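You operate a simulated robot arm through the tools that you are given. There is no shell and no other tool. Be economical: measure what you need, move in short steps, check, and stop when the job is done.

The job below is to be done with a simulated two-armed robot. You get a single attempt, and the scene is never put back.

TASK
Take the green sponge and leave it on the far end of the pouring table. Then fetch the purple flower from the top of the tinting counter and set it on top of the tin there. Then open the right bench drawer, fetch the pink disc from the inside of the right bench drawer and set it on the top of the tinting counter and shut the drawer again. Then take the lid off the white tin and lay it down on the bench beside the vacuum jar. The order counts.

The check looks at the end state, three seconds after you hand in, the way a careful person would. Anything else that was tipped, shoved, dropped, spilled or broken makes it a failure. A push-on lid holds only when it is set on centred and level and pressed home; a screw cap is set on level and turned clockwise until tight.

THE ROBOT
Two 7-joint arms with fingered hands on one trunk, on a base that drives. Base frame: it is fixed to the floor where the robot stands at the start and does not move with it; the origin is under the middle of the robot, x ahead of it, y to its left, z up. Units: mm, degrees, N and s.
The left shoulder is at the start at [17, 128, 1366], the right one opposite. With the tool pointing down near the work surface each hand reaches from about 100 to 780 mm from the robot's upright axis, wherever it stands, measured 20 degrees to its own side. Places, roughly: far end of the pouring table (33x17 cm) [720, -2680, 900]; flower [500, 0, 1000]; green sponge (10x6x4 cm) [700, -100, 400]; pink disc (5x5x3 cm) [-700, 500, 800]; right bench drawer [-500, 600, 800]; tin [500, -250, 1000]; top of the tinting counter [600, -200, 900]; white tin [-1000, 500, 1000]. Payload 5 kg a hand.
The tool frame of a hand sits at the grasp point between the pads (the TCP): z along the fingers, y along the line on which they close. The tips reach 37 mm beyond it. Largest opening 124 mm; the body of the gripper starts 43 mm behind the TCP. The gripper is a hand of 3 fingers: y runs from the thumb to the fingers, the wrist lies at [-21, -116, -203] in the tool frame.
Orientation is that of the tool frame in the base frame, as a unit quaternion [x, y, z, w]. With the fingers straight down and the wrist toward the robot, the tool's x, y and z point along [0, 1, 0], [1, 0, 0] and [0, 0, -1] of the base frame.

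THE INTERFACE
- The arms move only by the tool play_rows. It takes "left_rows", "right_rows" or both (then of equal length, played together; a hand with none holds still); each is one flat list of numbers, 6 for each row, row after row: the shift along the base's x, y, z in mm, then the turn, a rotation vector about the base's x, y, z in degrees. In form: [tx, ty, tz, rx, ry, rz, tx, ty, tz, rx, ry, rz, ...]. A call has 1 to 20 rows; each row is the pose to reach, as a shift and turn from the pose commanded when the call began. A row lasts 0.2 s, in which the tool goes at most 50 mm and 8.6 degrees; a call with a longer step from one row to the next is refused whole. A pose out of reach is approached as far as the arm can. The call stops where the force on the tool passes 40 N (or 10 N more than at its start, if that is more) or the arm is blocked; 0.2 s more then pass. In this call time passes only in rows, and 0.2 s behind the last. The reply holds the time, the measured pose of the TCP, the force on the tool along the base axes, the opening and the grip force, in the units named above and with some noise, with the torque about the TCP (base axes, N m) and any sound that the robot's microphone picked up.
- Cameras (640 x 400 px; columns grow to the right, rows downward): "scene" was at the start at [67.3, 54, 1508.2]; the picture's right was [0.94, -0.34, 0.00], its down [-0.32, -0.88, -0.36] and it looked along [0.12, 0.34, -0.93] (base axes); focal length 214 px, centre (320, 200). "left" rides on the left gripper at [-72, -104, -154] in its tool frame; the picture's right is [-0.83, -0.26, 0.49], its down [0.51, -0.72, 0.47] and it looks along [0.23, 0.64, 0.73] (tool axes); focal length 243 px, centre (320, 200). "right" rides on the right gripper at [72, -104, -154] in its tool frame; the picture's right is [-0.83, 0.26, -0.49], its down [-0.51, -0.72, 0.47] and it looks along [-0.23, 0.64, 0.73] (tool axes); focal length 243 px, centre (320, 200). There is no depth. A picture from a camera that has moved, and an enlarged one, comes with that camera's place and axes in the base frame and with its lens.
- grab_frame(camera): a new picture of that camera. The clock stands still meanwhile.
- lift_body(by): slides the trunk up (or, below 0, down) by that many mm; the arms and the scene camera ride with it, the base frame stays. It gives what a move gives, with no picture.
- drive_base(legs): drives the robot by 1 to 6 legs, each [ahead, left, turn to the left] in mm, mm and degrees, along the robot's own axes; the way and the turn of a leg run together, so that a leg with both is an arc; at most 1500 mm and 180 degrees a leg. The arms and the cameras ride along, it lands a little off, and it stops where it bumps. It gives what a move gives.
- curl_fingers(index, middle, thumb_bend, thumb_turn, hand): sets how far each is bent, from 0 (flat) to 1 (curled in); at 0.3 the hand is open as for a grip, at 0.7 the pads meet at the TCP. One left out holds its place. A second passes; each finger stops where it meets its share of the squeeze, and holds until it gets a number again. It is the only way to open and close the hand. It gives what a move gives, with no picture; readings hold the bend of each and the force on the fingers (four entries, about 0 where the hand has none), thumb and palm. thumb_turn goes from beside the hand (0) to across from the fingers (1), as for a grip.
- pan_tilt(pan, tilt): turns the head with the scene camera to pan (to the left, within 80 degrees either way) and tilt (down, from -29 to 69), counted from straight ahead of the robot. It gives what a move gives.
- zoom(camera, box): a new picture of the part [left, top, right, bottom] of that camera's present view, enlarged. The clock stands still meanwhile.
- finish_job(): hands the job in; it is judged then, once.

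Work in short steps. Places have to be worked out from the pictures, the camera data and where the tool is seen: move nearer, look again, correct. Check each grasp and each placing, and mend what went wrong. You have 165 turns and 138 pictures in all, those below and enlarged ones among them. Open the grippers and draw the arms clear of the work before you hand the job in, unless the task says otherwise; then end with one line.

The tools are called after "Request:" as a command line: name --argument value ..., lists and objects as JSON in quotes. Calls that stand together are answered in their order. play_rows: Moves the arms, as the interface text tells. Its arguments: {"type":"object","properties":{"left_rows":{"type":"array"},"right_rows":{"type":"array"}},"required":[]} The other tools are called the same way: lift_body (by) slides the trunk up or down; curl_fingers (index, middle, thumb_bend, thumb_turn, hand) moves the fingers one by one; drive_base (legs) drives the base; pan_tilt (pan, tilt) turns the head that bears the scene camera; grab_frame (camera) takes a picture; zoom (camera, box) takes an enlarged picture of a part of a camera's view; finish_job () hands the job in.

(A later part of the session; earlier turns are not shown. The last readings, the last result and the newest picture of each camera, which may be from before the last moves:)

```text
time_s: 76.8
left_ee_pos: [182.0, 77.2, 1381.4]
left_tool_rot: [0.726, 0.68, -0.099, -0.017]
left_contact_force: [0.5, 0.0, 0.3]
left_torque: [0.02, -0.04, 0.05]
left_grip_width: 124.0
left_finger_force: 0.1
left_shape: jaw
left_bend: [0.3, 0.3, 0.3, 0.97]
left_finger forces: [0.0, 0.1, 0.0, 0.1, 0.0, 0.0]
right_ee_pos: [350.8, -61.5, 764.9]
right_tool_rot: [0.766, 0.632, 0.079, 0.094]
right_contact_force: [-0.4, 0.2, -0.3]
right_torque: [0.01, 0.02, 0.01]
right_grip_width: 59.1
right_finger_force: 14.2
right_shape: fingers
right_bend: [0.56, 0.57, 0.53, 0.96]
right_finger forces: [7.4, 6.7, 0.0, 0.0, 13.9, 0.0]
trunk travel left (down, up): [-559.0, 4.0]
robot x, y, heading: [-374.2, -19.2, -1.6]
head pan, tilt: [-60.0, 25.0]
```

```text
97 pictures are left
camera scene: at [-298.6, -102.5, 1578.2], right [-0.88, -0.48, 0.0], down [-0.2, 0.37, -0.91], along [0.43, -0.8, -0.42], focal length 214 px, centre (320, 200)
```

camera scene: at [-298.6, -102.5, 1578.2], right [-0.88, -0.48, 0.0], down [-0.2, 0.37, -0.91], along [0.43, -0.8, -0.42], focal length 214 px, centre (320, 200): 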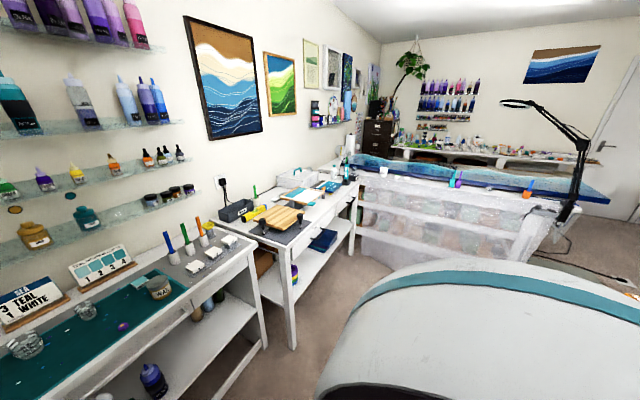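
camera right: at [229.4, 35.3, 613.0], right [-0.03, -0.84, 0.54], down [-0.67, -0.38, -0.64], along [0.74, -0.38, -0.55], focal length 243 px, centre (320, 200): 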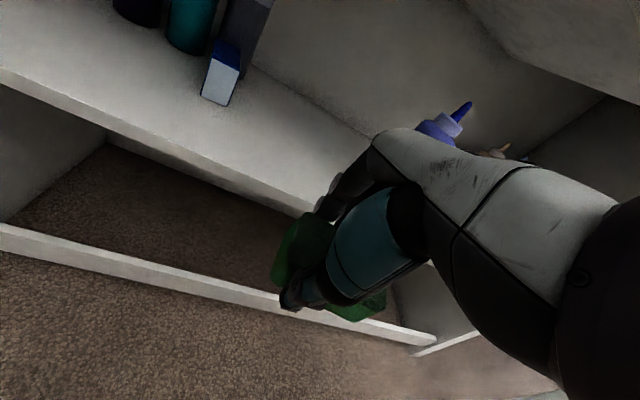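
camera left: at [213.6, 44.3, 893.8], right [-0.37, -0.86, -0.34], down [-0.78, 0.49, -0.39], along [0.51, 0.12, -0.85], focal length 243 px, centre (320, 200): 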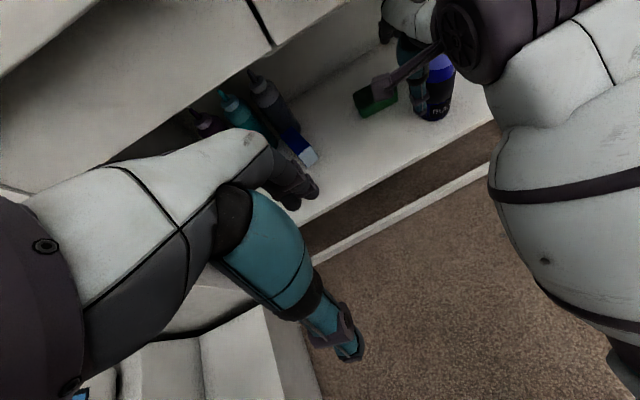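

The far end of the pouring table is at image (346,158): the end near the wall. I raise the right hand, draw it in, then turn right and look again.

Request:
play_rows --right_rows '[-10, -10, 40, 0, 2, 0, -25, -20, 80, 0, 4, 0, -40, -30, 120, 0, 6, 0, -55, -45, 160, 0, 8, 0, -70, -60, 200, 0, 10, 0, -90, -75, 240, 0, 12, 0, -110, -90, 270, 0, 13, 0, -130, -100, 290, 0, 13, 0]' --left_rows '[0, 0, -20, 0, 0, 0, 0, 0, -50, 0, 0, 0, 0, 0, -80, 0, 0, 0, 0, 0, -110, 0, 0, 0, 0, 0, -140, 0, 0, 0, 0, 0, -170, 0, 0, 0, 0, 0, -200, 0, 0, 0, 0, 0, -220, 0, 0, 0]'

Request:
drive_base --legs '[[0, -300, 0], [0, -300, -45], [0, 0, -45]]'

Request:
pan_tilt --pan 10 --tilt 25

Request:
grab_frame --camera "scene"

```text
time_s: 78.6
left_ee_pos: [180.4, 78.0, 1162.1]
left_tool_rot: [0.726, 0.68, -0.098, -0.017]
left_contact_force: [0.0, 0.3, 0.1]
left_torque: [-0.02, -0.04, 0.03]
left_grip_width: 123.9
left_finger_force: 0.1
left_shape: jaw
left_bend: [0.3, 0.3, 0.3, 0.97]
left_finger forces: [0.0, 0.0, 0.0, 0.1, 0.0, 0.0]
right_ee_pos: [218.4, -162.8, 1054.5]
right_tool_rot: [0.77, 0.637, -0.009, 0.022]
right_contact_force: [-0.1, -0.2, 0.0]
right_torque: [0.01, -0.03, 0.01]
right_grip_width: 58.8
right_finger_force: 13.5
right_shape: fingers
right_bend: [0.56, 0.57, 0.53, 0.96]
right_finger forces: [7.3, 6.6, 0.1, 0.0, 13.6, 0.1]
trunk travel left (down, up): [-559.0, 4.0]
robot x, y, heading: [-376.5, -19.5, -1.8]
head pan, tilt: [-60.0, 25.0]
```

```text
time_s: 86.6
left_ee_pos: [-405.7, -1139.3, 1160.9]
left_tool_rot: [0.994, -0.033, -0.058, -0.081]
left_contact_force: [-0.2, -1.0, 1.1]
left_torque: [-0.01, 0.01, -0.01]
left_grip_width: 123.9
left_finger_force: 0.0
left_shape: jaw
left_bend: [0.3, 0.3, 0.3, 0.97]
left_finger forces: [0.1, 0.0, 0.0, 0.1, 0.0, 0.0]
right_ee_pos: [-646.0, -1176.8, 1054.4]
right_tool_rot: [0.995, -0.094, -0.021, 0.009]
right_contact_force: [0.6, 0.6, 0.3]
right_torque: [0.03, 0.05, 0.04]
right_grip_width: 58.5
right_finger_force: 13.0
right_shape: fingers
right_bend: [0.56, 0.57, 0.53, 0.96]
right_finger forces: [7.0, 6.3, 0.1, 0.1, 13.1, 0.0]
trunk travel left (down, up): [-559.0, 4.0]
robot x, y, heading: [-504.7, -583.9, -91.6]
head pan, tilt: [-60.0, 25.0]
```

```text
time_s: 88.0
left_ee_pos: [-404.9, -1139.3, 1160.0]
left_tool_rot: [0.994, -0.033, -0.058, -0.082]
left_contact_force: [0.2, 0.1, 0.2]
left_torque: [0.01, -0.04, -0.03]
left_grip_width: 124.1
left_finger_force: 0.0
left_shape: jaw
left_bend: [0.3, 0.3, 0.3, 0.97]
left_finger forces: [0.1, 0.1, 0.0, 0.1, 0.1, 0.0]
right_ee_pos: [-646.9, -1178.1, 1054.3]
right_tool_rot: [0.995, -0.094, -0.021, 0.01]
right_contact_force: [0.6, 0.7, 0.4]
right_torque: [0.02, -0.04, 0.01]
right_grip_width: 58.4
right_finger_force: 13.0
right_shape: fingers
right_bend: [0.56, 0.57, 0.53, 0.96]
right_finger forces: [6.9, 6.2, 0.0, 0.0, 13.0, 0.0]
trunk travel left (down, up): [-559.0, 4.0]
robot x, y, heading: [-507.8, -580.1, -91.3]
head pan, tilt: [10.0, 25.0]
```

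```text
96 pictures are left
camera scene: at [-492.0, -704.4, 1578.3], right [-0.99, -0.14, 0.0], down [-0.06, 0.42, -0.91], along [0.13, -0.9, -0.42], focal length 214 px, centre (320, 200)
```

scene: 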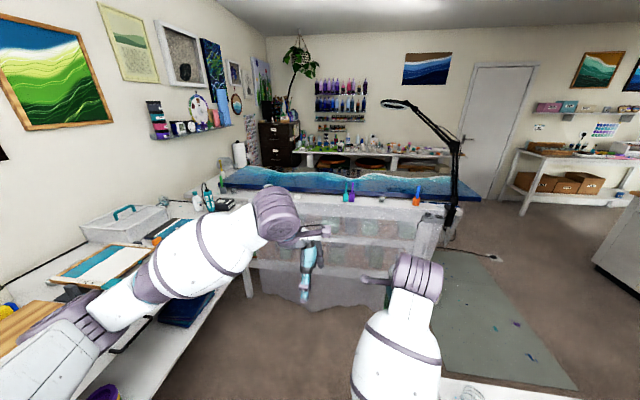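

The table spans roughly x up to 750, y −2350…−2800, and its far end lies at the left in the corner by the counter. I raise the left hand a bit and drive ahead and left in two legs, then look again.

Request:
play_rows --left_rows '[0, 20, 30, 0, 0, 0, 0, 50, 60, 0, 0, 0, 0, 80, 90, 0, 0, 0, 0, 110, 110, 0, 0, 0]'

Request:
drive_base --legs '[[800, 250, 0], [200, 300, 0]]'

Request:
pan_tilt --pan 20 --tilt 35

Request:
grab_frame --camera "scene"

```text
time_s: 89.0
left_ee_pos: [-404.6, -1029.4, 1271.1]
left_tool_rot: [0.994, -0.034, -0.058, -0.081]
left_contact_force: [-0.4, 0.3, -0.3]
left_torque: [-0.03, -0.02, 0.03]
left_grip_width: 124.3
left_finger_force: 0.1
left_shape: jaw
left_bend: [0.3, 0.3, 0.3, 0.97]
left_finger forces: [0.0, 0.1, 0.0, 0.1, 0.0, 0.0]
right_ee_pos: [-647.0, -1176.7, 1055.7]
right_tool_rot: [0.995, -0.093, -0.021, 0.01]
right_contact_force: [0.3, 0.5, -0.6]
right_torque: [-0.04, -0.01, -0.01]
right_grip_width: 58.4
right_finger_force: 13.0
right_shape: fingers
right_bend: [0.56, 0.57, 0.53, 0.96]
right_finger forces: [6.9, 6.3, 0.0, 0.1, 13.0, 0.0]
trunk travel left (down, up): [-559.0, 4.0]
robot x, y, heading: [-502.3, -580.7, -91.4]
head pan, tilt: [10.0, 25.0]
```

```text
time_s: 96.2
left_ee_pos: [105.0, -2040.5, 1269.6]
left_tool_rot: [0.995, -0.034, -0.057, -0.081]
left_contact_force: [-0.4, 0.0, -0.3]
left_torque: [-0.02, 0.02, -0.02]
left_grip_width: 123.8
left_finger_force: 0.0
left_shape: jaw
left_bend: [0.3, 0.3, 0.3, 0.97]
left_finger forces: [0.0, 0.1, 0.1, 0.0, 0.0, 0.0]
right_ee_pos: [-136.9, -2186.7, 1053.8]
right_tool_rot: [0.995, -0.094, -0.02, 0.01]
right_contact_force: [-0.2, -0.6, -0.6]
right_torque: [0.01, 0.01, 0.01]
right_grip_width: 58.7
right_finger_force: 13.0
right_shape: fingers
right_bend: [0.56, 0.57, 0.53, 0.96]
right_finger forces: [6.9, 6.3, 0.1, 0.0, 13.0, 0.0]
trunk travel left (down, up): [-559.0, 4.0]
robot x, y, heading: [4.1, -1592.7, -91.7]
head pan, tilt: [10.0, 25.0]
```

```text
time_s: 97.0
left_ee_pos: [105.6, -2041.2, 1268.9]
left_tool_rot: [0.994, -0.034, -0.058, -0.081]
left_contact_force: [-0.6, 0.0, 0.3]
left_torque: [0.01, 0.01, -0.06]
left_grip_width: 124.1
left_finger_force: 0.1
left_shape: jaw
left_bend: [0.3, 0.3, 0.3, 0.97]
left_finger forces: [0.0, 0.0, 0.1, 0.1, 0.0, 0.0]
right_ee_pos: [-136.8, -2187.4, 1054.6]
right_tool_rot: [0.995, -0.094, -0.022, 0.01]
right_contact_force: [-0.8, 0.1, -0.7]
right_torque: [0.03, -0.01, 0.03]
right_grip_width: 58.7
right_finger_force: 13.1
right_shape: fingers
right_bend: [0.56, 0.57, 0.53, 0.96]
right_finger forces: [6.9, 6.4, 0.0, 0.1, 13.0, 0.0]
trunk travel left (down, up): [-559.0, 4.0]
robot x, y, heading: [1.9, -1590.0, -91.9]
head pan, tilt: [20.0, 35.0]
```

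```text
95 pictures are left
camera scene: at [32.9, -1707.0, 1562.5], right [-0.95, -0.31, 0.0], down [-0.18, 0.54, -0.82], along [0.26, -0.78, -0.57], focal length 214 px, centre (320, 200)
```

scene: 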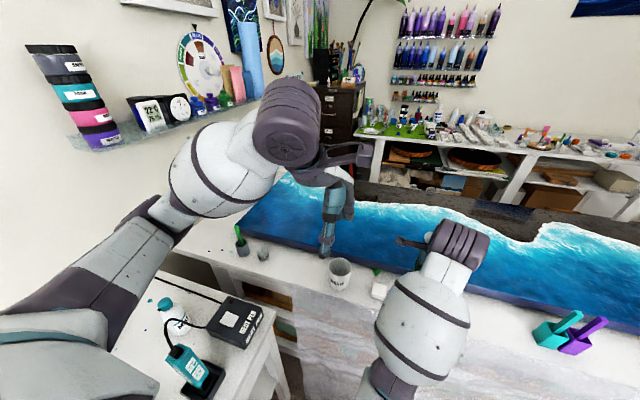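

The target lies beyond the left end of the blue slab, in the corner, hidden behind my left arm. I turn left toward it and use the right hand camera to look.

Request:
drive_base --legs '[[0, 0, 40]]'

Request:
grab_frame --camera "right"

Request:
pan_tilt --pan 0 --tilt 35

Request:
grab_frame --camera "scene"

```text
time_s: 99.2
left_ee_pos: [373.2, -1869.5, 1270.3]
left_tool_rot: [0.945, 0.311, -0.082, -0.056]
left_contact_force: [-0.2, -1.1, -0.3]
left_torque: [0.0, -0.01, 0.0]
left_grip_width: 124.1
left_finger_force: 0.0
left_shape: jaw
left_bend: [0.3, 0.3, 0.3, 0.97]
left_finger forces: [0.1, 0.0, 0.0, 0.0, 0.0, 0.0]
right_ee_pos: [283.4, -2137.5, 1053.2]
right_tool_rot: [0.967, 0.255, -0.017, 0.016]
right_contact_force: [0.3, 0.1, -1.6]
right_torque: [-0.01, -0.02, -0.01]
right_grip_width: 58.4
right_finger_force: 12.7
right_shape: fingers
right_bend: [0.56, 0.57, 0.53, 0.96]
right_finger forces: [6.7, 6.3, 0.1, 0.0, 12.8, 0.1]
trunk travel left (down, up): [-559.0, 4.0]
robot x, y, heading: [4.1, -1590.8, -51.1]
head pan, tilt: [20.0, 35.0]
```

```text
94 pictures are left
camera right: at [299.4, -2004.5, 1202.3], right [-0.58, -0.62, 0.53], down [-0.81, 0.36, -0.47], along [0.1, -0.7, -0.71], focal length 243 px, centre (320, 200)
```

right: 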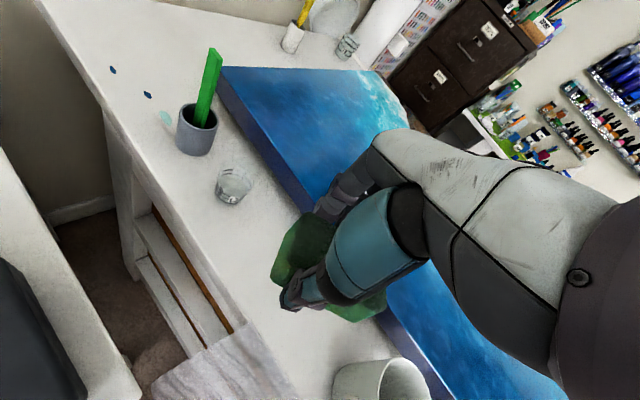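

```text
time_s: 100.1
left_ee_pos: [373.1, -1869.6, 1269.3]
left_tool_rot: [0.945, 0.311, -0.083, -0.057]
left_contact_force: [-0.2, 0.5, -0.2]
left_torque: [-0.03, 0.04, -0.02]
left_grip_width: 124.3
left_finger_force: 0.0
left_shape: jaw
left_bend: [0.3, 0.3, 0.3, 0.97]
left_finger forces: [0.0, 0.0, 0.0, 0.1, 0.1, 0.0]
right_ee_pos: [282.3, -2138.2, 1054.7]
right_tool_rot: [0.966, 0.256, -0.017, 0.016]
right_contact_force: [-0.4, -0.3, -0.9]
right_torque: [-0.01, -0.02, 0.03]
right_grip_width: 58.4
right_finger_force: 13.0
right_shape: fingers
right_bend: [0.56, 0.57, 0.53, 0.96]
right_finger forces: [6.6, 6.3, 0.0, 0.0, 12.8, 0.0]
trunk travel left (down, up): [-559.0, 4.0]
robot x, y, heading: [4.4, -1594.3, -51.2]
head pan, tilt: [0.0, 35.0]
```

```text
93 pictures are left
camera scene: at [81.8, -1684.6, 1562.5], right [-0.78, -0.63, 0.0], down [-0.36, 0.45, -0.82], along [0.51, -0.64, -0.57], focal length 214 px, centre (320, 200)
```

scene: 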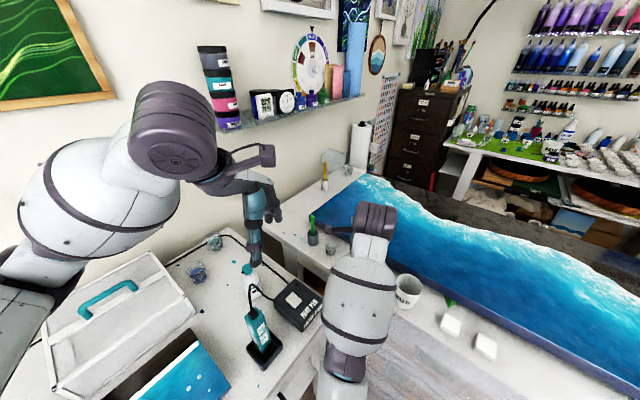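

The bare strip at the far end spans x≈605–815; a brush cup stands at ≈[737,-2547] and a can at ≈[746,-2820], so the free gap is centred near [700,-2670]. I raise the right hand, then drive deeper into the corner.

Request:
play_rows --right_rows '[0, 0, 30, 0, 0, 0, 0, 0, 60, 0, 0, 0, 0, 0, 90, 0, 0, 0]'

Request:
drive_base --legs '[[150, -120, 0], [140, 0, 0]]'

Request:
drive_base --legs '[[0, 0, 20]]'

Request:
grab_frame --camera "right"

Request:
pan_tilt --pan -20 --tilt 40

Request:
grab_frame --camera "scene"

```text
time_s: 100.9
left_ee_pos: [373.6, -1870.8, 1270.5]
left_tool_rot: [0.945, 0.312, -0.082, -0.056]
left_contact_force: [-0.6, 0.5, 0.6]
left_torque: [-0.03, -0.01, 0.0]
left_grip_width: 123.9
left_finger_force: 0.0
left_shape: jaw
left_bend: [0.3, 0.3, 0.3, 0.97]
left_finger forces: [0.0, 0.1, 0.1, 0.0, 0.0, 0.0]
right_ee_pos: [284.7, -2136.6, 1144.1]
right_tool_rot: [0.967, 0.255, -0.016, 0.016]
right_contact_force: [0.0, -0.3, 1.0]
right_torque: [0.02, 0.01, 0.0]
right_grip_width: 58.3
right_finger_force: 12.4
right_shape: fingers
right_bend: [0.56, 0.57, 0.53, 0.96]
right_finger forces: [6.7, 6.2, 0.0, 0.0, 12.7, 0.0]
trunk travel left (down, up): [-559.0, 4.0]
robot x, y, heading: [5.5, -1595.9, -51.5]
head pan, tilt: [0.0, 35.0]
```

```text
time_s: 103.6
left_ee_pos: [434.0, -2082.2, 1271.3]
left_tool_rot: [0.945, 0.313, -0.079, -0.056]
left_contact_force: [-0.6, 0.5, 0.5]
left_torque: [0.01, -0.04, 0.04]
left_grip_width: 124.0
left_finger_force: 0.1
left_shape: jaw
left_bend: [0.3, 0.3, 0.3, 0.98]
left_finger forces: [0.1, 0.0, 0.0, 0.0, 0.0, 0.0]
right_ee_pos: [346.2, -2350.3, 1143.7]
right_tool_rot: [0.967, 0.256, -0.015, 0.017]
right_contact_force: [-1.4, -0.3, -0.4]
right_torque: [-0.02, -0.07, 0.02]
right_grip_width: 58.2
right_finger_force: 13.0
right_shape: fingers
right_bend: [0.56, 0.57, 0.53, 0.96]
right_finger forces: [6.7, 6.2, 0.0, 0.1, 12.8, 0.0]
trunk travel left (down, up): [-559.0, 4.0]
robot x, y, heading: [73.4, -1801.5, -51.0]
head pan, tilt: [0.0, 35.0]
stopped in leg 2: the robot was blocked; the commanded pose is now the measured one
```

```text
time_s: 105.1
left_ee_pos: [513.0, -1936.9, 1269.2]
left_tool_rot: [0.876, 0.472, -0.092, -0.042]
left_contact_force: [0.5, -0.2, 0.0]
left_torque: [0.0, 0.0, -0.07]
left_grip_width: 124.0
left_finger_force: 0.0
left_shape: jaw
left_bend: [0.3, 0.3, 0.3, 0.98]
left_finger forces: [0.0, 0.0, 0.0, 0.1, 0.0, 0.1]
right_ee_pos: [523.0, -2220.0, 1142.2]
right_tool_rot: [0.908, 0.419, -0.014, 0.02]
right_contact_force: [-0.3, -0.1, -0.2]
right_torque: [-0.01, 0.0, -0.02]
right_grip_width: 58.3
right_finger_force: 12.9
right_shape: fingers
right_bend: [0.56, 0.57, 0.53, 0.96]
right_finger forces: [6.7, 6.1, 0.0, 0.1, 12.6, 0.0]
trunk travel left (down, up): [-559.0, 4.0]
robot x, y, heading: [72.4, -1801.7, -31.1]
head pan, tilt: [0.0, 35.0]
```

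```text
92 pictures are left
camera right: at [491.6, -2090.5, 1291.2], right [-0.33, -0.78, 0.53], down [-0.88, 0.06, -0.47], along [0.33, -0.63, -0.71], focal length 243 px, centre (320, 200)
```

right: 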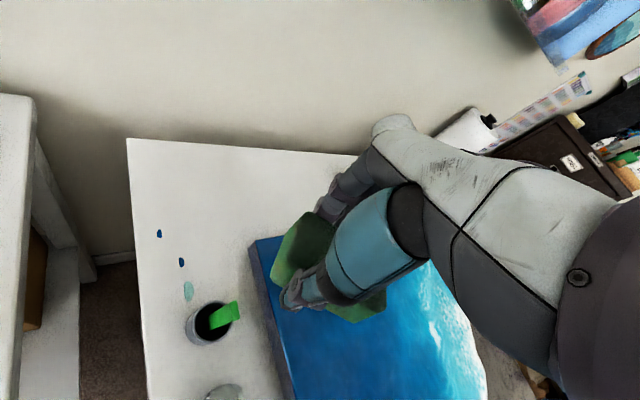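

```text
time_s: 105.9
left_ee_pos: [513.3, -1937.4, 1269.5]
left_tool_rot: [0.876, 0.471, -0.091, -0.042]
left_contact_force: [0.3, -0.7, -0.4]
left_torque: [0.0, -0.02, 0.03]
left_grip_width: 123.9
left_finger_force: 0.0
left_shape: jaw
left_bend: [0.3, 0.3, 0.3, 0.98]
left_finger forces: [0.0, 0.1, 0.0, 0.0, 0.0, 0.1]
right_ee_pos: [520.0, -2220.7, 1143.0]
right_tool_rot: [0.907, 0.42, -0.014, 0.019]
right_contact_force: [0.6, -0.4, -0.9]
right_torque: [0.01, -0.04, 0.01]
right_grip_width: 58.2
right_finger_force: 12.7
right_shape: fingers
right_bend: [0.56, 0.57, 0.53, 0.96]
right_finger forces: [6.8, 6.1, 0.0, 0.0, 12.5, 0.0]
trunk travel left (down, up): [-559.0, 4.0]
robot x, y, heading: [69.7, -1800.5, -30.8]
head pan, tilt: [-20.0, 40.0]
```

```text
91 pictures are left
camera scene: at [153.9, -1884.0, 1555.0], right [-0.78, -0.63, 0.0], down [-0.4, 0.5, -0.77], along [0.48, -0.6, -0.64], focal length 214 px, centre (320, 200)
```

scene: 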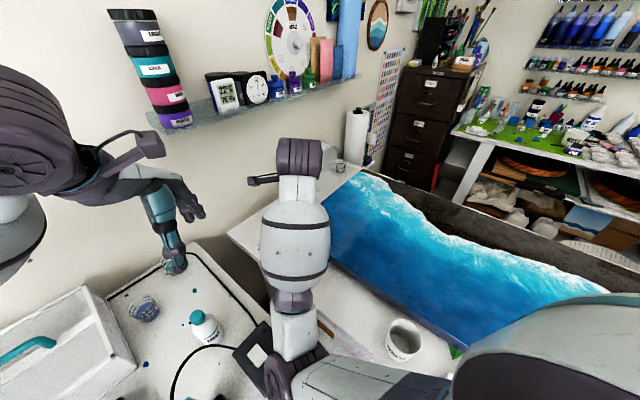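

From this corner the gap is about 170 mm beyond reach, and body contact stops me going nearer. There is an aisle behind the table (back counter at y≈-3600), so I will go around the table's other end. I back off and turn right to look at the way.

Request:
drive_base --legs '[[-400, 100, 0], [0, 0, -100]]'

Request:
pan_tilt --pan -30 --tilt 25

Request:
grab_frame --camera "scene"

```text
time_s: 112.6
left_ee_pos: [-422.8, -1922.6, 1270.6]
left_tool_rot: [0.923, -0.371, -0.027, -0.097]
left_contact_force: [0.3, 0.2, -0.5]
left_torque: [0.01, -0.04, 0.02]
left_grip_width: 123.8
left_finger_force: 0.1
left_shape: jaw
left_bend: [0.3, 0.3, 0.3, 0.98]
left_finger forces: [0.0, 0.0, 0.1, 0.0, 0.0, 0.1]
right_ee_pos: [-702.8, -1880.5, 1143.4]
right_tool_rot: [0.903, -0.428, -0.025, 0.001]
right_contact_force: [-0.1, -1.3, -1.3]
right_torque: [0.04, -0.03, 0.06]
right_grip_width: 57.5
right_finger_force: 12.6
right_shape: fingers
right_bend: [0.56, 0.58, 0.53, 0.96]
right_finger forces: [6.3, 5.8, 0.0, 0.0, 12.0, 0.0]
trunk travel left (down, up): [-559.0, 4.0]
robot x, y, heading: [-213.1, -1513.7, -131.5]
head pan, tilt: [-20.0, 40.0]
```

```text
time_s: 113.4
left_ee_pos: [-423.2, -1923.6, 1269.1]
left_tool_rot: [0.923, -0.371, -0.027, -0.096]
left_contact_force: [0.0, -1.2, 0.2]
left_torque: [0.04, 0.0, -0.01]
left_grip_width: 124.1
left_finger_force: 0.0
left_shape: jaw
left_bend: [0.3, 0.3, 0.3, 0.98]
left_finger forces: [0.0, 0.1, 0.0, 0.0, 0.0, 0.0]
right_ee_pos: [-703.5, -1881.4, 1143.8]
right_tool_rot: [0.904, -0.427, -0.024, 0.001]
right_contact_force: [0.0, 0.1, -0.2]
right_torque: [-0.01, 0.0, 0.0]
right_grip_width: 57.7
right_finger_force: 11.7
right_shape: fingers
right_bend: [0.56, 0.58, 0.53, 0.96]
right_finger forces: [6.3, 5.9, 0.0, 0.0, 12.0, 0.1]
trunk travel left (down, up): [-559.0, 4.0]
robot x, y, heading: [-214.7, -1516.1, -131.5]
head pan, tilt: [-30.0, 25.0]
```

```text
90 pictures are left
camera scene: at [-321.5, -1566.6, 1578.2], right [-0.32, 0.95, 0.0], down [0.4, 0.14, -0.91], along [-0.86, -0.29, -0.42], focal length 214 px, centre (320, 200)
```

scene: 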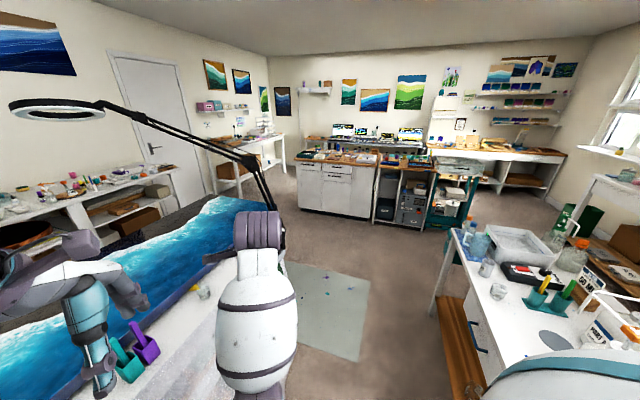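

The way around is clear: lamp at the table's end near [-1197,-2097], open floor beyond. I turn to face along −x and drive past the table end.

Request:
drive_base --legs '[[0, 0, -48], [1500, 0, 0], [0, 0, 90]]'

Request:
pan_tilt --pan 30 --tilt 30

Request:
grab_frame --camera "scene"

```text
time_s: 126.9
left_ee_pos: [-1586.2, -1992.3, 1269.6]
left_tool_rot: [0.995, 0.007, -0.061, -0.08]
left_contact_force: [0.2, -0.2, 0.4]
left_torque: [-0.02, 0.02, -0.03]
left_grip_width: 124.0
left_finger_force: 0.0
left_shape: jaw
left_bend: [0.3, 0.3, 0.3, 0.98]
left_finger forces: [0.1, 0.0, 0.1, 0.0, 0.0, 0.0]
right_ee_pos: [-1815.5, -2159.4, 1142.7]
right_tool_rot: [0.998, -0.054, -0.021, 0.01]
right_contact_force: [0.8, 0.9, -0.4]
right_torque: [0.0, 0.02, -0.01]
right_grip_width: 56.9
right_finger_force: 11.9
right_shape: fingers
right_bend: [0.57, 0.58, 0.54, 0.96]
right_finger forces: [5.9, 5.4, 0.1, 0.0, 11.4, 0.0]
trunk travel left (down, up): [-559.0, 4.0]
robot x, y, heading: [-1721.1, -1552.6, -86.7]
head pan, tilt: [-30.0, 25.0]
```

```text
time_s: 128.2
left_ee_pos: [-1586.9, -1991.6, 1269.8]
left_tool_rot: [0.995, 0.007, -0.062, -0.078]
left_contact_force: [-0.2, 0.0, -0.6]
left_torque: [-0.01, 0.01, -0.01]
left_grip_width: 124.0
left_finger_force: 0.1
left_shape: jaw
left_bend: [0.3, 0.3, 0.3, 0.98]
left_finger forces: [0.1, 0.0, 0.1, 0.0, 0.0, 0.0]
right_ee_pos: [-1816.6, -2159.1, 1143.1]
right_tool_rot: [0.998, -0.054, -0.021, 0.01]
right_contact_force: [0.9, 0.1, 0.6]
right_torque: [0.01, -0.01, 0.01]
right_grip_width: 56.9
right_finger_force: 11.0
right_shape: fingers
right_bend: [0.57, 0.58, 0.54, 0.96]
right_finger forces: [6.0, 5.5, 0.0, 0.1, 11.4, 0.0]
trunk travel left (down, up): [-559.0, 4.0]
robot x, y, heading: [-1723.2, -1553.7, -86.7]
head pan, tilt: [30.0, 30.0]
```

```text
89 pictures are left
camera scene: at [-1671.3, -1660.1, 1570.3], right [-0.84, -0.55, 0.0], down [-0.27, 0.42, -0.87], along [0.47, -0.73, -0.5], focal length 214 px, centre (320, 200)
```

scene: 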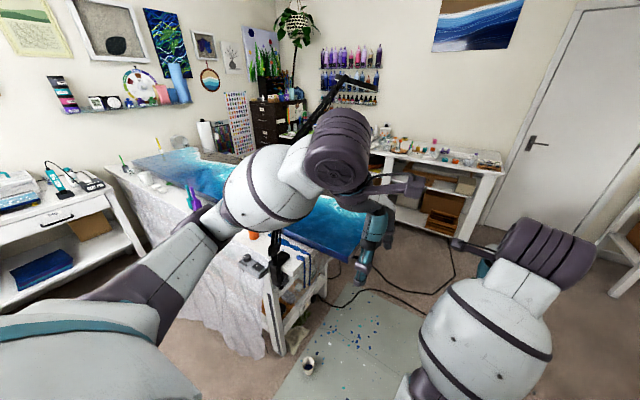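

Path is clear except for cables lying on the floor and a cup on the mat near [-1256,-2166], which I stay away from. I drive along to the rear aisle.

Request:
drive_base --legs '[[1500, -100, 0], [200, 0, 0]]'

Request:
pan_tilt --pan 60 --tilt 30

Request:
grab_frame --camera "scene"

```text
refused: leg 1 is longer than a leg can be; nothing moved
```

```text
time_s: 129.2
left_ee_pos: [-1587.4, -1992.9, 1269.9]
left_tool_rot: [0.995, 0.007, -0.062, -0.08]
left_contact_force: [-0.2, -0.4, 0.7]
left_torque: [0.0, -0.01, -0.01]
left_grip_width: 124.4
left_finger_force: 0.1
left_shape: jaw
left_bend: [0.3, 0.3, 0.3, 0.98]
left_finger forces: [0.1, 0.0, 0.1, 0.0, 0.0, 0.0]
right_ee_pos: [-1815.0, -2158.5, 1143.1]
right_tool_rot: [0.998, -0.053, -0.022, 0.01]
right_contact_force: [-0.6, 0.3, -0.4]
right_torque: [0.01, 0.01, -0.03]
right_grip_width: 57.2
right_finger_force: 11.3
right_shape: fingers
right_bend: [0.57, 0.58, 0.54, 0.96]
right_finger forces: [6.0, 5.5, 0.0, 0.1, 11.4, 0.0]
trunk travel left (down, up): [-559.0, 4.0]
robot x, y, heading: [-1722.7, -1554.0, -86.7]
head pan, tilt: [60.0, 30.0]
```

```text
88 pictures are left
camera scene: at [-1640.1, -1625.3, 1570.3], right [-0.45, -0.89, 0.0], down [-0.45, 0.23, -0.87], along [0.77, -0.39, -0.5], focal length 214 px, centre (320, 200)
```

scene: 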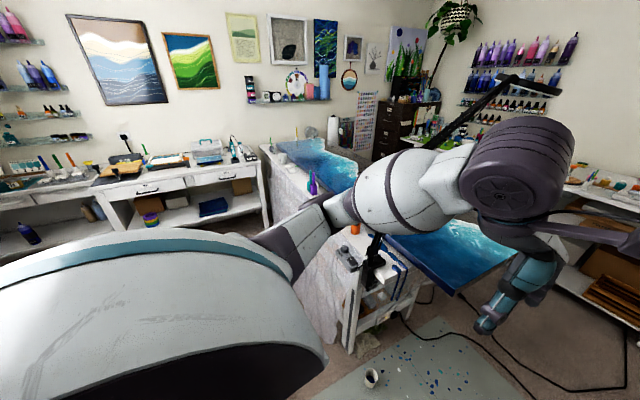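

Leg too long; I split it.

Request:
drive_base --legs '[[1000, -100, 0], [700, 0, 0]]'

Request:
grab_frame --camera "scene"

```text
time_s: 131.6
left_ee_pos: [-1587.9, -2263.5, 1282.0]
left_tool_rot: [0.995, 0.055, -0.055, -0.065]
left_contact_force: [0.5, -0.6, 0.4]
left_torque: [0.06, 0.01, 0.02]
left_grip_width: 124.2
left_finger_force: 0.0
left_shape: jaw
left_bend: [0.3, 0.3, 0.3, 0.98]
left_finger forces: [0.0, 0.0, 0.0, 0.0, 0.1, 0.0]
right_ee_pos: [-1808.2, -2450.9, 1159.6]
right_tool_rot: [1.0, -0.013, -0.01, 0.025]
right_contact_force: [-0.1, -1.0, 0.0]
right_torque: [0.08, 0.01, 0.0]
right_grip_width: 57.0
right_finger_force: 11.7
right_shape: fingers
right_bend: [0.57, 0.58, 0.54, 0.96]
right_finger forces: [6.1, 5.7, 0.0, 0.0, 11.5, 0.1]
trunk travel left (down, up): [-559.0, 4.0]
robot x, y, heading: [-1743.6, -1861.6, -82.3]
head pan, tilt: [60.0, 30.0]
stopped in leg 1: the robot was blocked; the commanded pose is now the measured one
```

```text
87 pictures are left
camera scene: at [-1684.4, -1893.7, 1573.8], right [-0.38, -0.93, 0.01], down [-0.45, 0.17, -0.88], along [0.81, -0.34, -0.48], focal length 214 px, centre (320, 200)
```

scene: 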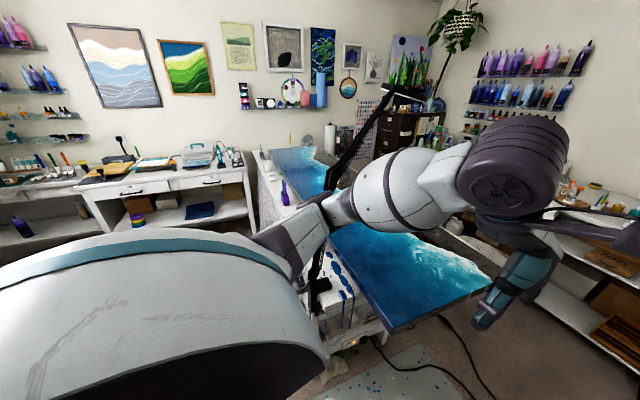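

Blocked and slightly tilted — something low at the feet. I look down.

Request:
pan_tilt --pan 20 --tilt 69

Request:
grab_frame --camera "scene"

Request:
grab_frame --camera "left"

```text
time_s: 132.7
left_ee_pos: [-1592.1, -2262.1, 1282.9]
left_tool_rot: [0.995, 0.05, -0.054, -0.065]
left_contact_force: [-0.2, -1.2, 0.2]
left_torque: [0.0, 0.0, -0.03]
left_grip_width: 124.1
left_finger_force: 0.0
left_shape: jaw
left_bend: [0.3, 0.3, 0.3, 0.98]
left_finger forces: [0.1, 0.0, 0.0, 0.0, 0.0, 0.0]
right_ee_pos: [-1809.8, -2448.2, 1158.9]
right_tool_rot: [0.999, -0.016, -0.01, 0.026]
right_contact_force: [-0.8, 0.1, 0.1]
right_torque: [-0.03, 0.02, 0.02]
right_grip_width: 57.2
right_finger_force: 12.0
right_shape: fingers
right_bend: [0.57, 0.58, 0.54, 0.96]
right_finger forces: [6.1, 5.5, 0.1, 0.0, 11.6, 0.0]
trunk travel left (down, up): [-559.0, 4.0]
robot x, y, heading: [-1743.8, -1865.3, -82.3]
head pan, tilt: [20.0, 68.8]
```

```text
86 pictures are left
camera scene: at [-1741.1, -1906.8, 1521.2], right [-0.89, -0.46, -0.01], down [-0.42, 0.82, -0.39], along [0.19, -0.35, -0.92], focal length 214 px, centre (320, 200)
```

scene: 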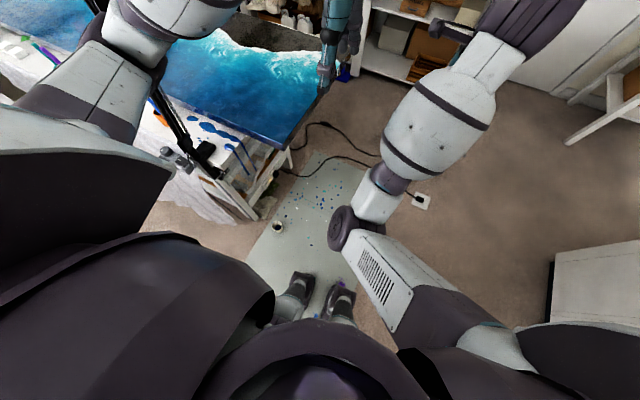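

```text
85 pictures are left
camera left: at [-1655.8, -2184.5, 1455.7], right [-0.9, 0.23, -0.37], down [0.38, 0.82, -0.42], along [0.21, -0.52, -0.83], focal length 243 px, centre (320, 200)
```

left: 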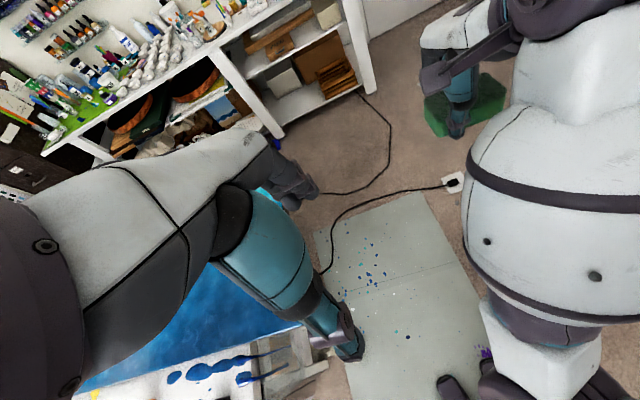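

The feet met the edge of a thick floor mat. I back off it, sidestep right past it and the floor outlet (≈[-2118,-2842]), and go down along x≈-2400.

Request:
drive_base --legs '[[-200, 0, 0], [0, -650, -6], [1400, 0, 0]]'

Request:
pan_tilt --pan 50 --tilt 40

Request:
grab_frame --camera "scene"

```text
time_s: 133.3
left_ee_pos: [-1583.9, -2267.4, 1280.5]
left_tool_rot: [0.995, 0.061, -0.052, -0.067]
left_contact_force: [0.2, 0.3, -0.6]
left_torque: [0.05, 0.03, -0.02]
left_grip_width: 124.0
left_finger_force: 0.1
left_shape: jaw
left_bend: [0.3, 0.3, 0.3, 0.98]
left_finger forces: [0.0, 0.0, 0.0, 0.0, 0.0, 0.0]
right_ee_pos: [-1803.8, -2455.0, 1153.9]
right_tool_rot: [1.0, -0.009, -0.009, 0.02]
right_contact_force: [-0.1, -0.6, -0.7]
right_torque: [0.01, 0.02, -0.03]
right_grip_width: 56.9
right_finger_force: 11.9
right_shape: fingers
right_bend: [0.57, 0.58, 0.54, 0.96]
right_finger forces: [6.0, 5.6, 0.0, 0.1, 11.5, 0.0]
trunk travel left (down, up): [-559.0, 4.0]
robot x, y, heading: [-1743.3, -1861.5, -81.7]
head pan, tilt: [20.0, 68.8]
stopped in leg 1: the robot was blocked; the commanded pose is now the measured one
```

```text
time_s: 134.3
left_ee_pos: [-1586.5, -2263.7, 1281.0]
left_tool_rot: [0.995, 0.058, -0.053, -0.066]
left_contact_force: [0.3, -0.3, 1.1]
left_torque: [0.02, -0.03, -0.03]
left_grip_width: 124.2
left_finger_force: 0.1
left_shape: jaw
left_bend: [0.3, 0.3, 0.3, 0.98]
left_finger forces: [0.0, 0.1, 0.0, 0.1, 0.0, 0.0]
right_ee_pos: [-1805.3, -2451.6, 1156.9]
right_tool_rot: [1.0, -0.012, -0.01, 0.022]
right_contact_force: [-0.2, 0.4, 0.3]
right_torque: [-0.01, 0.02, -0.02]
right_grip_width: 57.0
right_finger_force: 11.5
right_shape: fingers
right_bend: [0.57, 0.58, 0.54, 0.96]
right_finger forces: [6.1, 5.6, 0.0, 0.0, 11.5, 0.0]
trunk travel left (down, up): [-559.0, 4.0]
robot x, y, heading: [-1744.3, -1862.7, -82.2]
head pan, tilt: [50.0, 40.0]
```

```text
84 pictures are left
camera scene: at [-1695.4, -1907.8, 1557.6], right [-0.53, -0.85, 0.01], down [-0.53, 0.33, -0.78], along [0.66, -0.42, -0.62], focal length 214 px, centre (320, 200)
```

scene: 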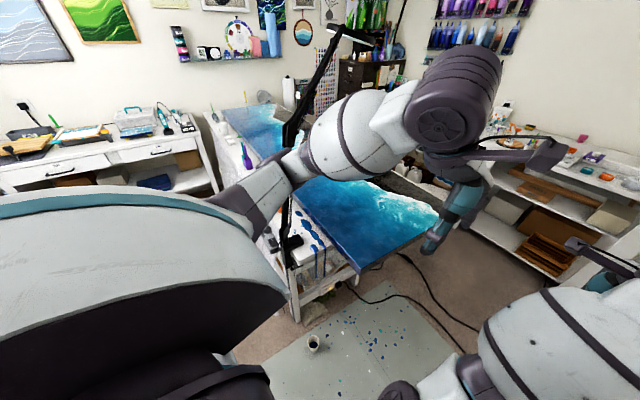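

Stuck on the mat edge going back. I try a short sidestep to the right.

Request:
drive_base --legs '[[0, -150, 0]]'

Request:
drive_base --legs '[[-200, 0, 0]]'

```text
time_s: 135.0
left_ee_pos: [-1579.8, -2266.7, 1280.5]
left_tool_rot: [0.994, 0.066, -0.052, -0.066]
left_contact_force: [-0.2, -0.2, 0.0]
left_torque: [0.06, -0.03, 0.01]
left_grip_width: 123.9
left_finger_force: 0.1
left_shape: jaw
left_bend: [0.3, 0.3, 0.3, 0.98]
left_finger forces: [0.0, 0.1, 0.0, 0.0, 0.0, 0.0]
right_ee_pos: [-1800.6, -2456.0, 1152.3]
right_tool_rot: [1.0, -0.006, -0.012, 0.019]
right_contact_force: [0.6, 0.5, -0.4]
right_torque: [-0.02, 0.01, 0.02]
right_grip_width: 57.0
right_finger_force: 11.3
right_shape: fingers
right_bend: [0.57, 0.58, 0.54, 0.96]
right_finger forces: [6.0, 5.6, 0.0, 0.0, 11.5, 0.0]
trunk travel left (down, up): [-559.0, 4.0]
robot x, y, heading: [-1742.1, -1863.5, -81.7]
head pan, tilt: [50.0, 40.0]
stopped in leg 1: the robot was blocked; the commanded pose is now the measured one
```

```text
time_s: 136.6
left_ee_pos: [-1587.4, -2094.9, 1268.8]
left_tool_rot: [0.993, 0.063, -0.062, -0.078]
left_contact_force: [0.2, -0.7, 0.4]
left_torque: [0.02, -0.02, -0.04]
left_grip_width: 124.2
left_finger_force: 0.1
left_shape: jaw
left_bend: [0.3, 0.3, 0.3, 0.98]
left_finger forces: [0.0, 0.0, 0.0, 0.1, 0.0, 0.1]
right_ee_pos: [-1808.9, -2280.7, 1142.1]
right_tool_rot: [1.0, -0.007, -0.02, 0.01]
right_contact_force: [-0.2, 0.3, -0.5]
right_torque: [0.0, 0.01, -0.03]
right_grip_width: 57.3
right_finger_force: 12.0
right_shape: fingers
right_bend: [0.57, 0.58, 0.54, 0.96]
right_finger forces: [6.1, 5.7, 0.0, 0.1, 11.5, 0.0]
trunk travel left (down, up): [-559.0, 4.0]
robot x, y, heading: [-1773.4, -1666.4, -81.5]
head pan, tilt: [50.0, 40.0]
```

Free and level again at [-1773,-1666]. Now the sidestep, then ahead.

Request:
drive_base --legs '[[0, -650, -7], [900, 0, 0]]'

Request:
grab_frame --camera "scene"

```text
time_s: 147.0
left_ee_pos: [-2286.6, -3041.0, 1270.2]
left_tool_rot: [0.995, -0.001, -0.058, -0.079]
left_contact_force: [-0.3, 0.4, 0.4]
left_torque: [0.03, -0.02, -0.03]
left_grip_width: 123.7
left_finger_force: 0.0
left_shape: jaw
left_bend: [0.3, 0.3, 0.3, 0.98]
left_finger forces: [0.0, 0.0, 0.0, 0.0, 0.0, 0.0]
right_ee_pos: [-2530.6, -3197.9, 1144.9]
right_tool_rot: [0.997, -0.07, -0.021, 0.011]
right_contact_force: [-1.0, -0.8, -1.1]
right_torque: [-0.03, 0.0, 0.02]
right_grip_width: 57.0
right_finger_force: 11.6
right_shape: fingers
right_bend: [0.57, 0.58, 0.54, 0.96]
right_finger forces: [6.1, 5.7, 0.1, 0.0, 11.5, 0.1]
trunk travel left (down, up): [-559.0, 4.0]
robot x, y, heading: [-2418.0, -2593.8, -89.1]
head pan, tilt: [50.0, 40.0]
```

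```text
83 pictures are left
camera scene: at [-2349.8, -2680.4, 1555.1], right [-0.63, -0.78, 0.0], down [-0.5, 0.4, -0.77], along [0.6, -0.48, -0.64], focal length 214 px, centre (320, 200)
```

scene: 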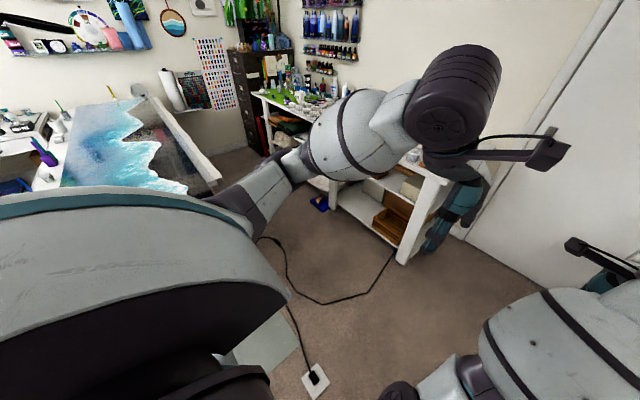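

The rear aisle is about 900 mm wide; only a thin cable lies across its entrance. I turn to face +x, sidestep to the aisle's midline, and drive in a short way to see if the cable matters.

Request:
drive_base --legs '[[0, 0, 89], [0, -800, 0], [500, 0, 0]]'

Request:
pan_tilt --pan 0 --tilt 45

Request:
grab_frame --camera "scene"

```text
time_s: 160.6
left_ee_pos: [-1459.9, -3249.9, 1270.5]
left_tool_rot: [0.71, 0.697, -0.096, -0.017]
left_contact_force: [0.0, 0.5, 1.0]
left_torque: [0.02, -0.03, -0.03]
left_grip_width: 124.0
left_finger_force: 0.1
left_shape: jaw
left_bend: [0.3, 0.3, 0.3, 0.98]
left_finger forces: [0.0, 0.1, 0.0, 0.0, 0.0, 0.0]
right_ee_pos: [-1308.5, -3496.2, 1143.8]
right_tool_rot: [0.761, 0.648, -0.007, 0.023]
right_contact_force: [-0.2, 0.4, -0.1]
right_torque: [0.03, -0.02, 0.01]
right_grip_width: 56.4
right_finger_force: 11.4
right_shape: fingers
right_bend: [0.57, 0.58, 0.54, 0.96]
right_finger forces: [5.9, 5.4, 0.0, 0.0, 11.1, 0.1]
trunk travel left (down, up): [-559.0, 4.0]
robot x, y, heading: [-1909.2, -3372.8, 0.2]
head pan, tilt: [50.0, 40.0]
```

```text
time_s: 161.8
left_ee_pos: [-1460.0, -3249.8, 1270.7]
left_tool_rot: [0.711, 0.696, -0.097, -0.017]
left_contact_force: [0.3, -0.7, 1.2]
left_torque: [0.01, 0.03, 0.02]
left_grip_width: 123.8
left_finger_force: 0.1
left_shape: jaw
left_bend: [0.3, 0.3, 0.3, 0.98]
left_finger forces: [0.0, 0.0, 0.0, 0.0, 0.0, 0.0]
right_ee_pos: [-1308.8, -3495.6, 1144.0]
right_tool_rot: [0.761, 0.649, -0.008, 0.022]
right_contact_force: [0.6, 0.7, -0.5]
right_torque: [0.01, 0.0, 0.0]
right_grip_width: 56.6
right_finger_force: 11.0
right_shape: fingers
right_bend: [0.57, 0.58, 0.54, 0.96]
right_finger forces: [5.8, 5.4, 0.0, 0.0, 11.0, 0.0]
trunk travel left (down, up): [-559.0, 4.0]
robot x, y, heading: [-1910.9, -3370.8, 0.2]
head pan, tilt: [0.0, 45.0]
```

```text
82 pictures are left
camera scene: at [-1793.4, -3370.3, 1547.7], right [0.0, -1.0, 0.0], down [-0.71, 0.0, -0.71], along [0.71, 0.0, -0.71], focal length 214 px, centre (320, 200)
```

scene: 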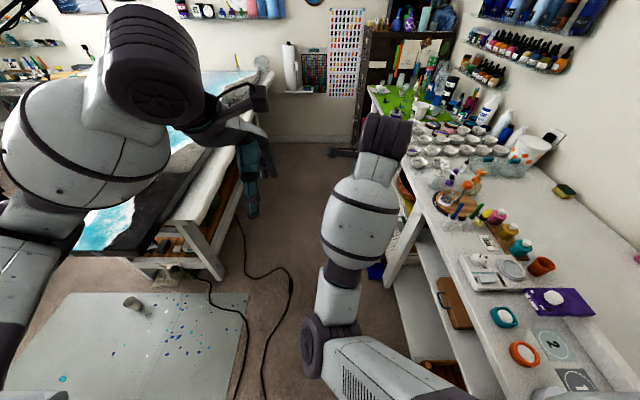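

Good view: aisle from y≈-2950 (table rear edge) to ≈-3850 (back counter), and I am near its middle. I drive on along it.

Request:
drive_base --legs '[[1200, 0, 0]]'

Request:
grab_frame --camera "scene"

```text
time_s: 167.9
left_ee_pos: [-250.8, -3277.6, 1269.4]
left_tool_rot: [0.72, 0.687, -0.096, -0.018]
left_contact_force: [0.2, -0.2, 0.3]
left_torque: [-0.02, -0.02, -0.03]
left_grip_width: 124.0
left_finger_force: 0.1
left_shape: jaw
left_bend: [0.3, 0.3, 0.3, 0.98]
left_finger forces: [0.0, 0.0, 0.1, 0.0, 0.1, 0.0]
right_ee_pos: [-106.5, -3529.2, 1144.5]
right_tool_rot: [0.77, 0.638, -0.008, 0.022]
right_contact_force: [-0.1, -0.3, 0.1]
right_torque: [-0.03, 0.03, 0.04]
right_grip_width: 56.4
right_finger_force: 10.7
right_shape: fingers
right_bend: [0.57, 0.58, 0.54, 0.96]
right_finger forces: [5.8, 5.4, 0.0, 0.0, 11.1, 0.0]
trunk travel left (down, up): [-559.0, 4.0]
robot x, y, heading: [-701.7, -3387.4, -1.2]
head pan, tilt: [0.0, 45.0]
```

```text
81 pictures are left
camera scene: at [-588.2, -3388.9, 1547.8], right [-0.03, -1.0, 0.0], down [-0.71, 0.02, -0.71], along [0.71, -0.02, -0.71], focal length 214 px, centre (320, 200)
```

scene: 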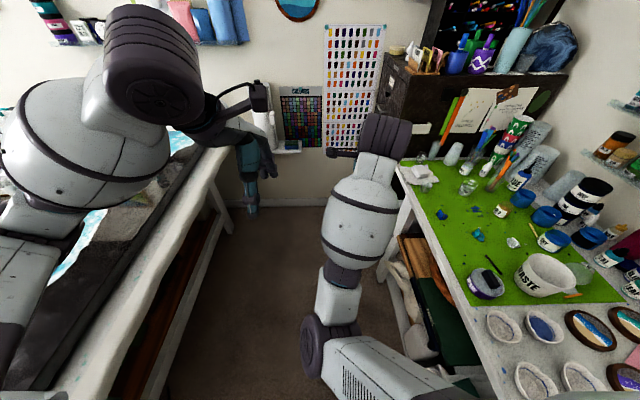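

Next: ahead 600, turn left to face the table from behind, and sidestep toward the far end; then look with the right hand camera.

Request:
drive_base --legs '[[600, 40, 0], [0, 0, 91], [0, -400, 0]]'

Request:
grab_frame --camera "right"

Request:
grab_frame --camera "scene"

```text
time_s: 178.9
left_ee_pos: [167.3, -2910.6, 1270.2]
left_tool_rot: [0.002, 0.995, -0.079, 0.057]
left_contact_force: [0.0, -0.4, -0.1]
left_torque: [0.0, 0.03, 0.01]
left_grip_width: 124.0
left_finger_force: 0.1
left_shape: jaw
left_bend: [0.3, 0.3, 0.3, 0.98]
left_finger forces: [0.1, 0.0, 0.1, 0.0, 0.1, 0.0]
right_ee_pos: [412.1, -2756.2, 1142.5]
right_tool_rot: [0.074, 0.997, 0.01, 0.022]
right_contact_force: [0.2, 1.0, -0.6]
right_torque: [-0.01, -0.01, 0.0]
right_grip_width: 56.2
right_finger_force: 10.5
right_shape: fingers
right_bend: [0.57, 0.58, 0.54, 0.96]
right_finger forces: [5.7, 5.3, 0.1, 0.0, 10.9, 0.1]
trunk travel left (down, up): [-559.0, 4.0]
robot x, y, heading: [297.9, -3354.0, 91.0]
head pan, tilt: [0.0, 45.0]
```

```text
80 pictures are left
camera right: at [319.4, -2850.2, 1292.2], right [0.84, 0.13, 0.53], down [0.42, -0.78, -0.47], along [0.35, 0.61, -0.71], focal length 243 px, centre (320, 200)
```

right: 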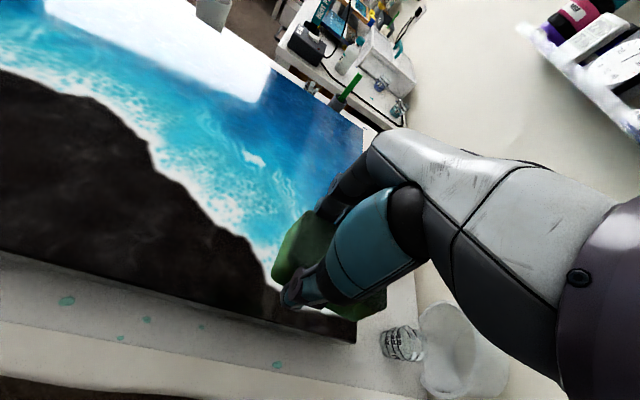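

```text
79 pictures are left
camera scene: at [294.9, -3241.0, 1547.7], right [1.0, 0.02, 0.0], down [0.01, -0.71, -0.71], along [-0.01, 0.71, -0.71], focal length 214 px, centre (320, 200)
```

scene: 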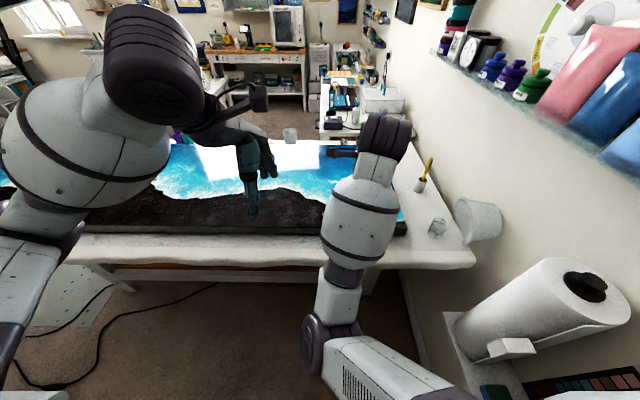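

Seen from here: glass at ≈[717,-2761], bucket ≈[840,-2770], brush cup ≈[729,-2527]; slab ends at x≈600. I aim the sponge at ≈[668,-2630] and drive a bit closer.

Request:
drive_base --legs '[[80, -150, 0]]'

Request:
play_rows --right_rows '[20, 20, 0, 2, 0, 0, 45, 25, 0, 4, 0, 0, 65, 30, 0, 6, 0, 0, 85, 35, 0, 8, 0, 0, 92, 40, 0, 10, 0, 0, 92, 40, -10, 13, 0, 0]'

Request:
grab_frame --camera "right"

Request:
grab_frame --camera "scene"

```text
time_s: 180.8
left_ee_pos: [317.9, -2828.0, 1270.0]
left_tool_rot: [0.005, 0.995, -0.08, 0.056]
left_contact_force: [-1.0, 0.5, 0.5]
left_torque: [-0.03, 0.01, 0.02]
left_grip_width: 124.2
left_finger_force: 0.1
left_shape: jaw
left_bend: [0.3, 0.3, 0.3, 0.98]
left_finger forces: [0.0, 0.1, 0.0, 0.0, 0.0, 0.0]
right_ee_pos: [563.0, -2675.1, 1142.6]
right_tool_rot: [0.076, 0.997, 0.011, 0.022]
right_contact_force: [-0.7, -0.2, -0.6]
right_torque: [0.02, -0.01, 0.02]
right_grip_width: 56.2
right_finger_force: 10.8
right_shape: fingers
right_bend: [0.57, 0.58, 0.54, 0.96]
right_finger forces: [5.9, 5.2, 0.0, 0.1, 11.0, 0.0]
trunk travel left (down, up): [-559.0, 4.0]
robot x, y, heading: [442.7, -3273.0, 90.7]
head pan, tilt: [0.0, 45.0]
```

```text
time_s: 182.2
left_ee_pos: [317.9, -2827.4, 1269.8]
left_tool_rot: [0.005, 0.995, -0.08, 0.056]
left_contact_force: [-0.1, -0.9, 0.8]
left_torque: [0.0, 0.0, 0.03]
left_grip_width: 123.8
left_finger_force: 0.1
left_shape: jaw
left_bend: [0.3, 0.3, 0.3, 0.98]
left_finger forces: [0.1, 0.0, 0.1, 0.0, 0.0, 0.1]
right_ee_pos: [654.5, -2633.9, 1133.1]
right_tool_rot: [0.077, 0.989, 0.124, 0.012]
right_contact_force: [0.4, -0.2, 0.2]
right_torque: [-0.02, -0.01, -0.01]
right_grip_width: 55.9
right_finger_force: 10.7
right_shape: fingers
right_bend: [0.57, 0.58, 0.54, 0.96]
right_finger forces: [5.8, 5.3, 0.0, 0.0, 11.0, 0.0]
trunk travel left (down, up): [-559.0, 4.0]
robot x, y, heading: [442.6, -3274.2, 90.9]
head pan, tilt: [0.0, 45.0]
```

```text
78 pictures are left
camera right: at [561.8, -2760.5, 1256.7], right [0.84, 0.0, 0.55], down [0.41, -0.65, -0.63], along [0.36, 0.76, -0.55], focal length 243 px, centre (320, 200)
```

right: 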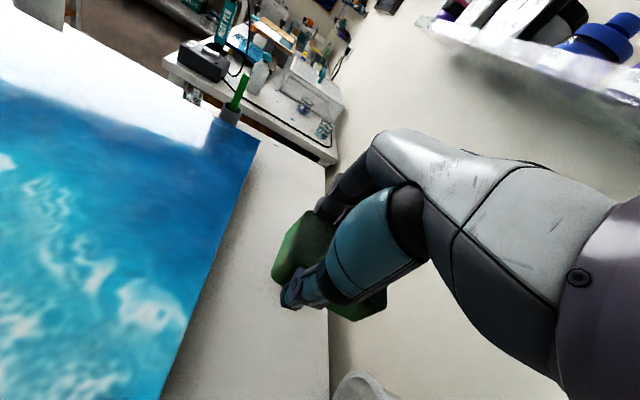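

```text
77 pictures are left
camera scene: at [443.8, -3159.9, 1547.7], right [1.0, 0.01, 0.0], down [0.01, -0.71, -0.71], along [-0.01, 0.71, -0.71], focal length 214 px, centre (320, 200)
```

scene: 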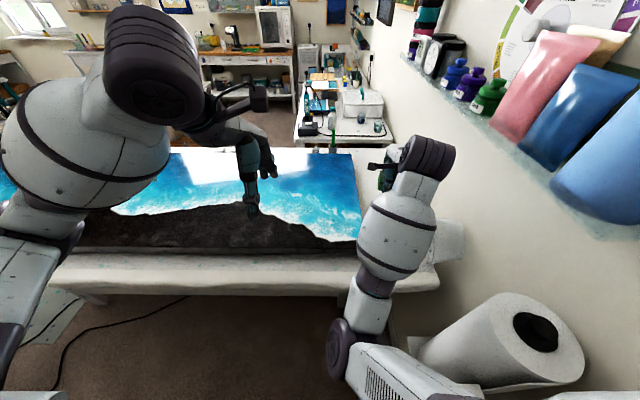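

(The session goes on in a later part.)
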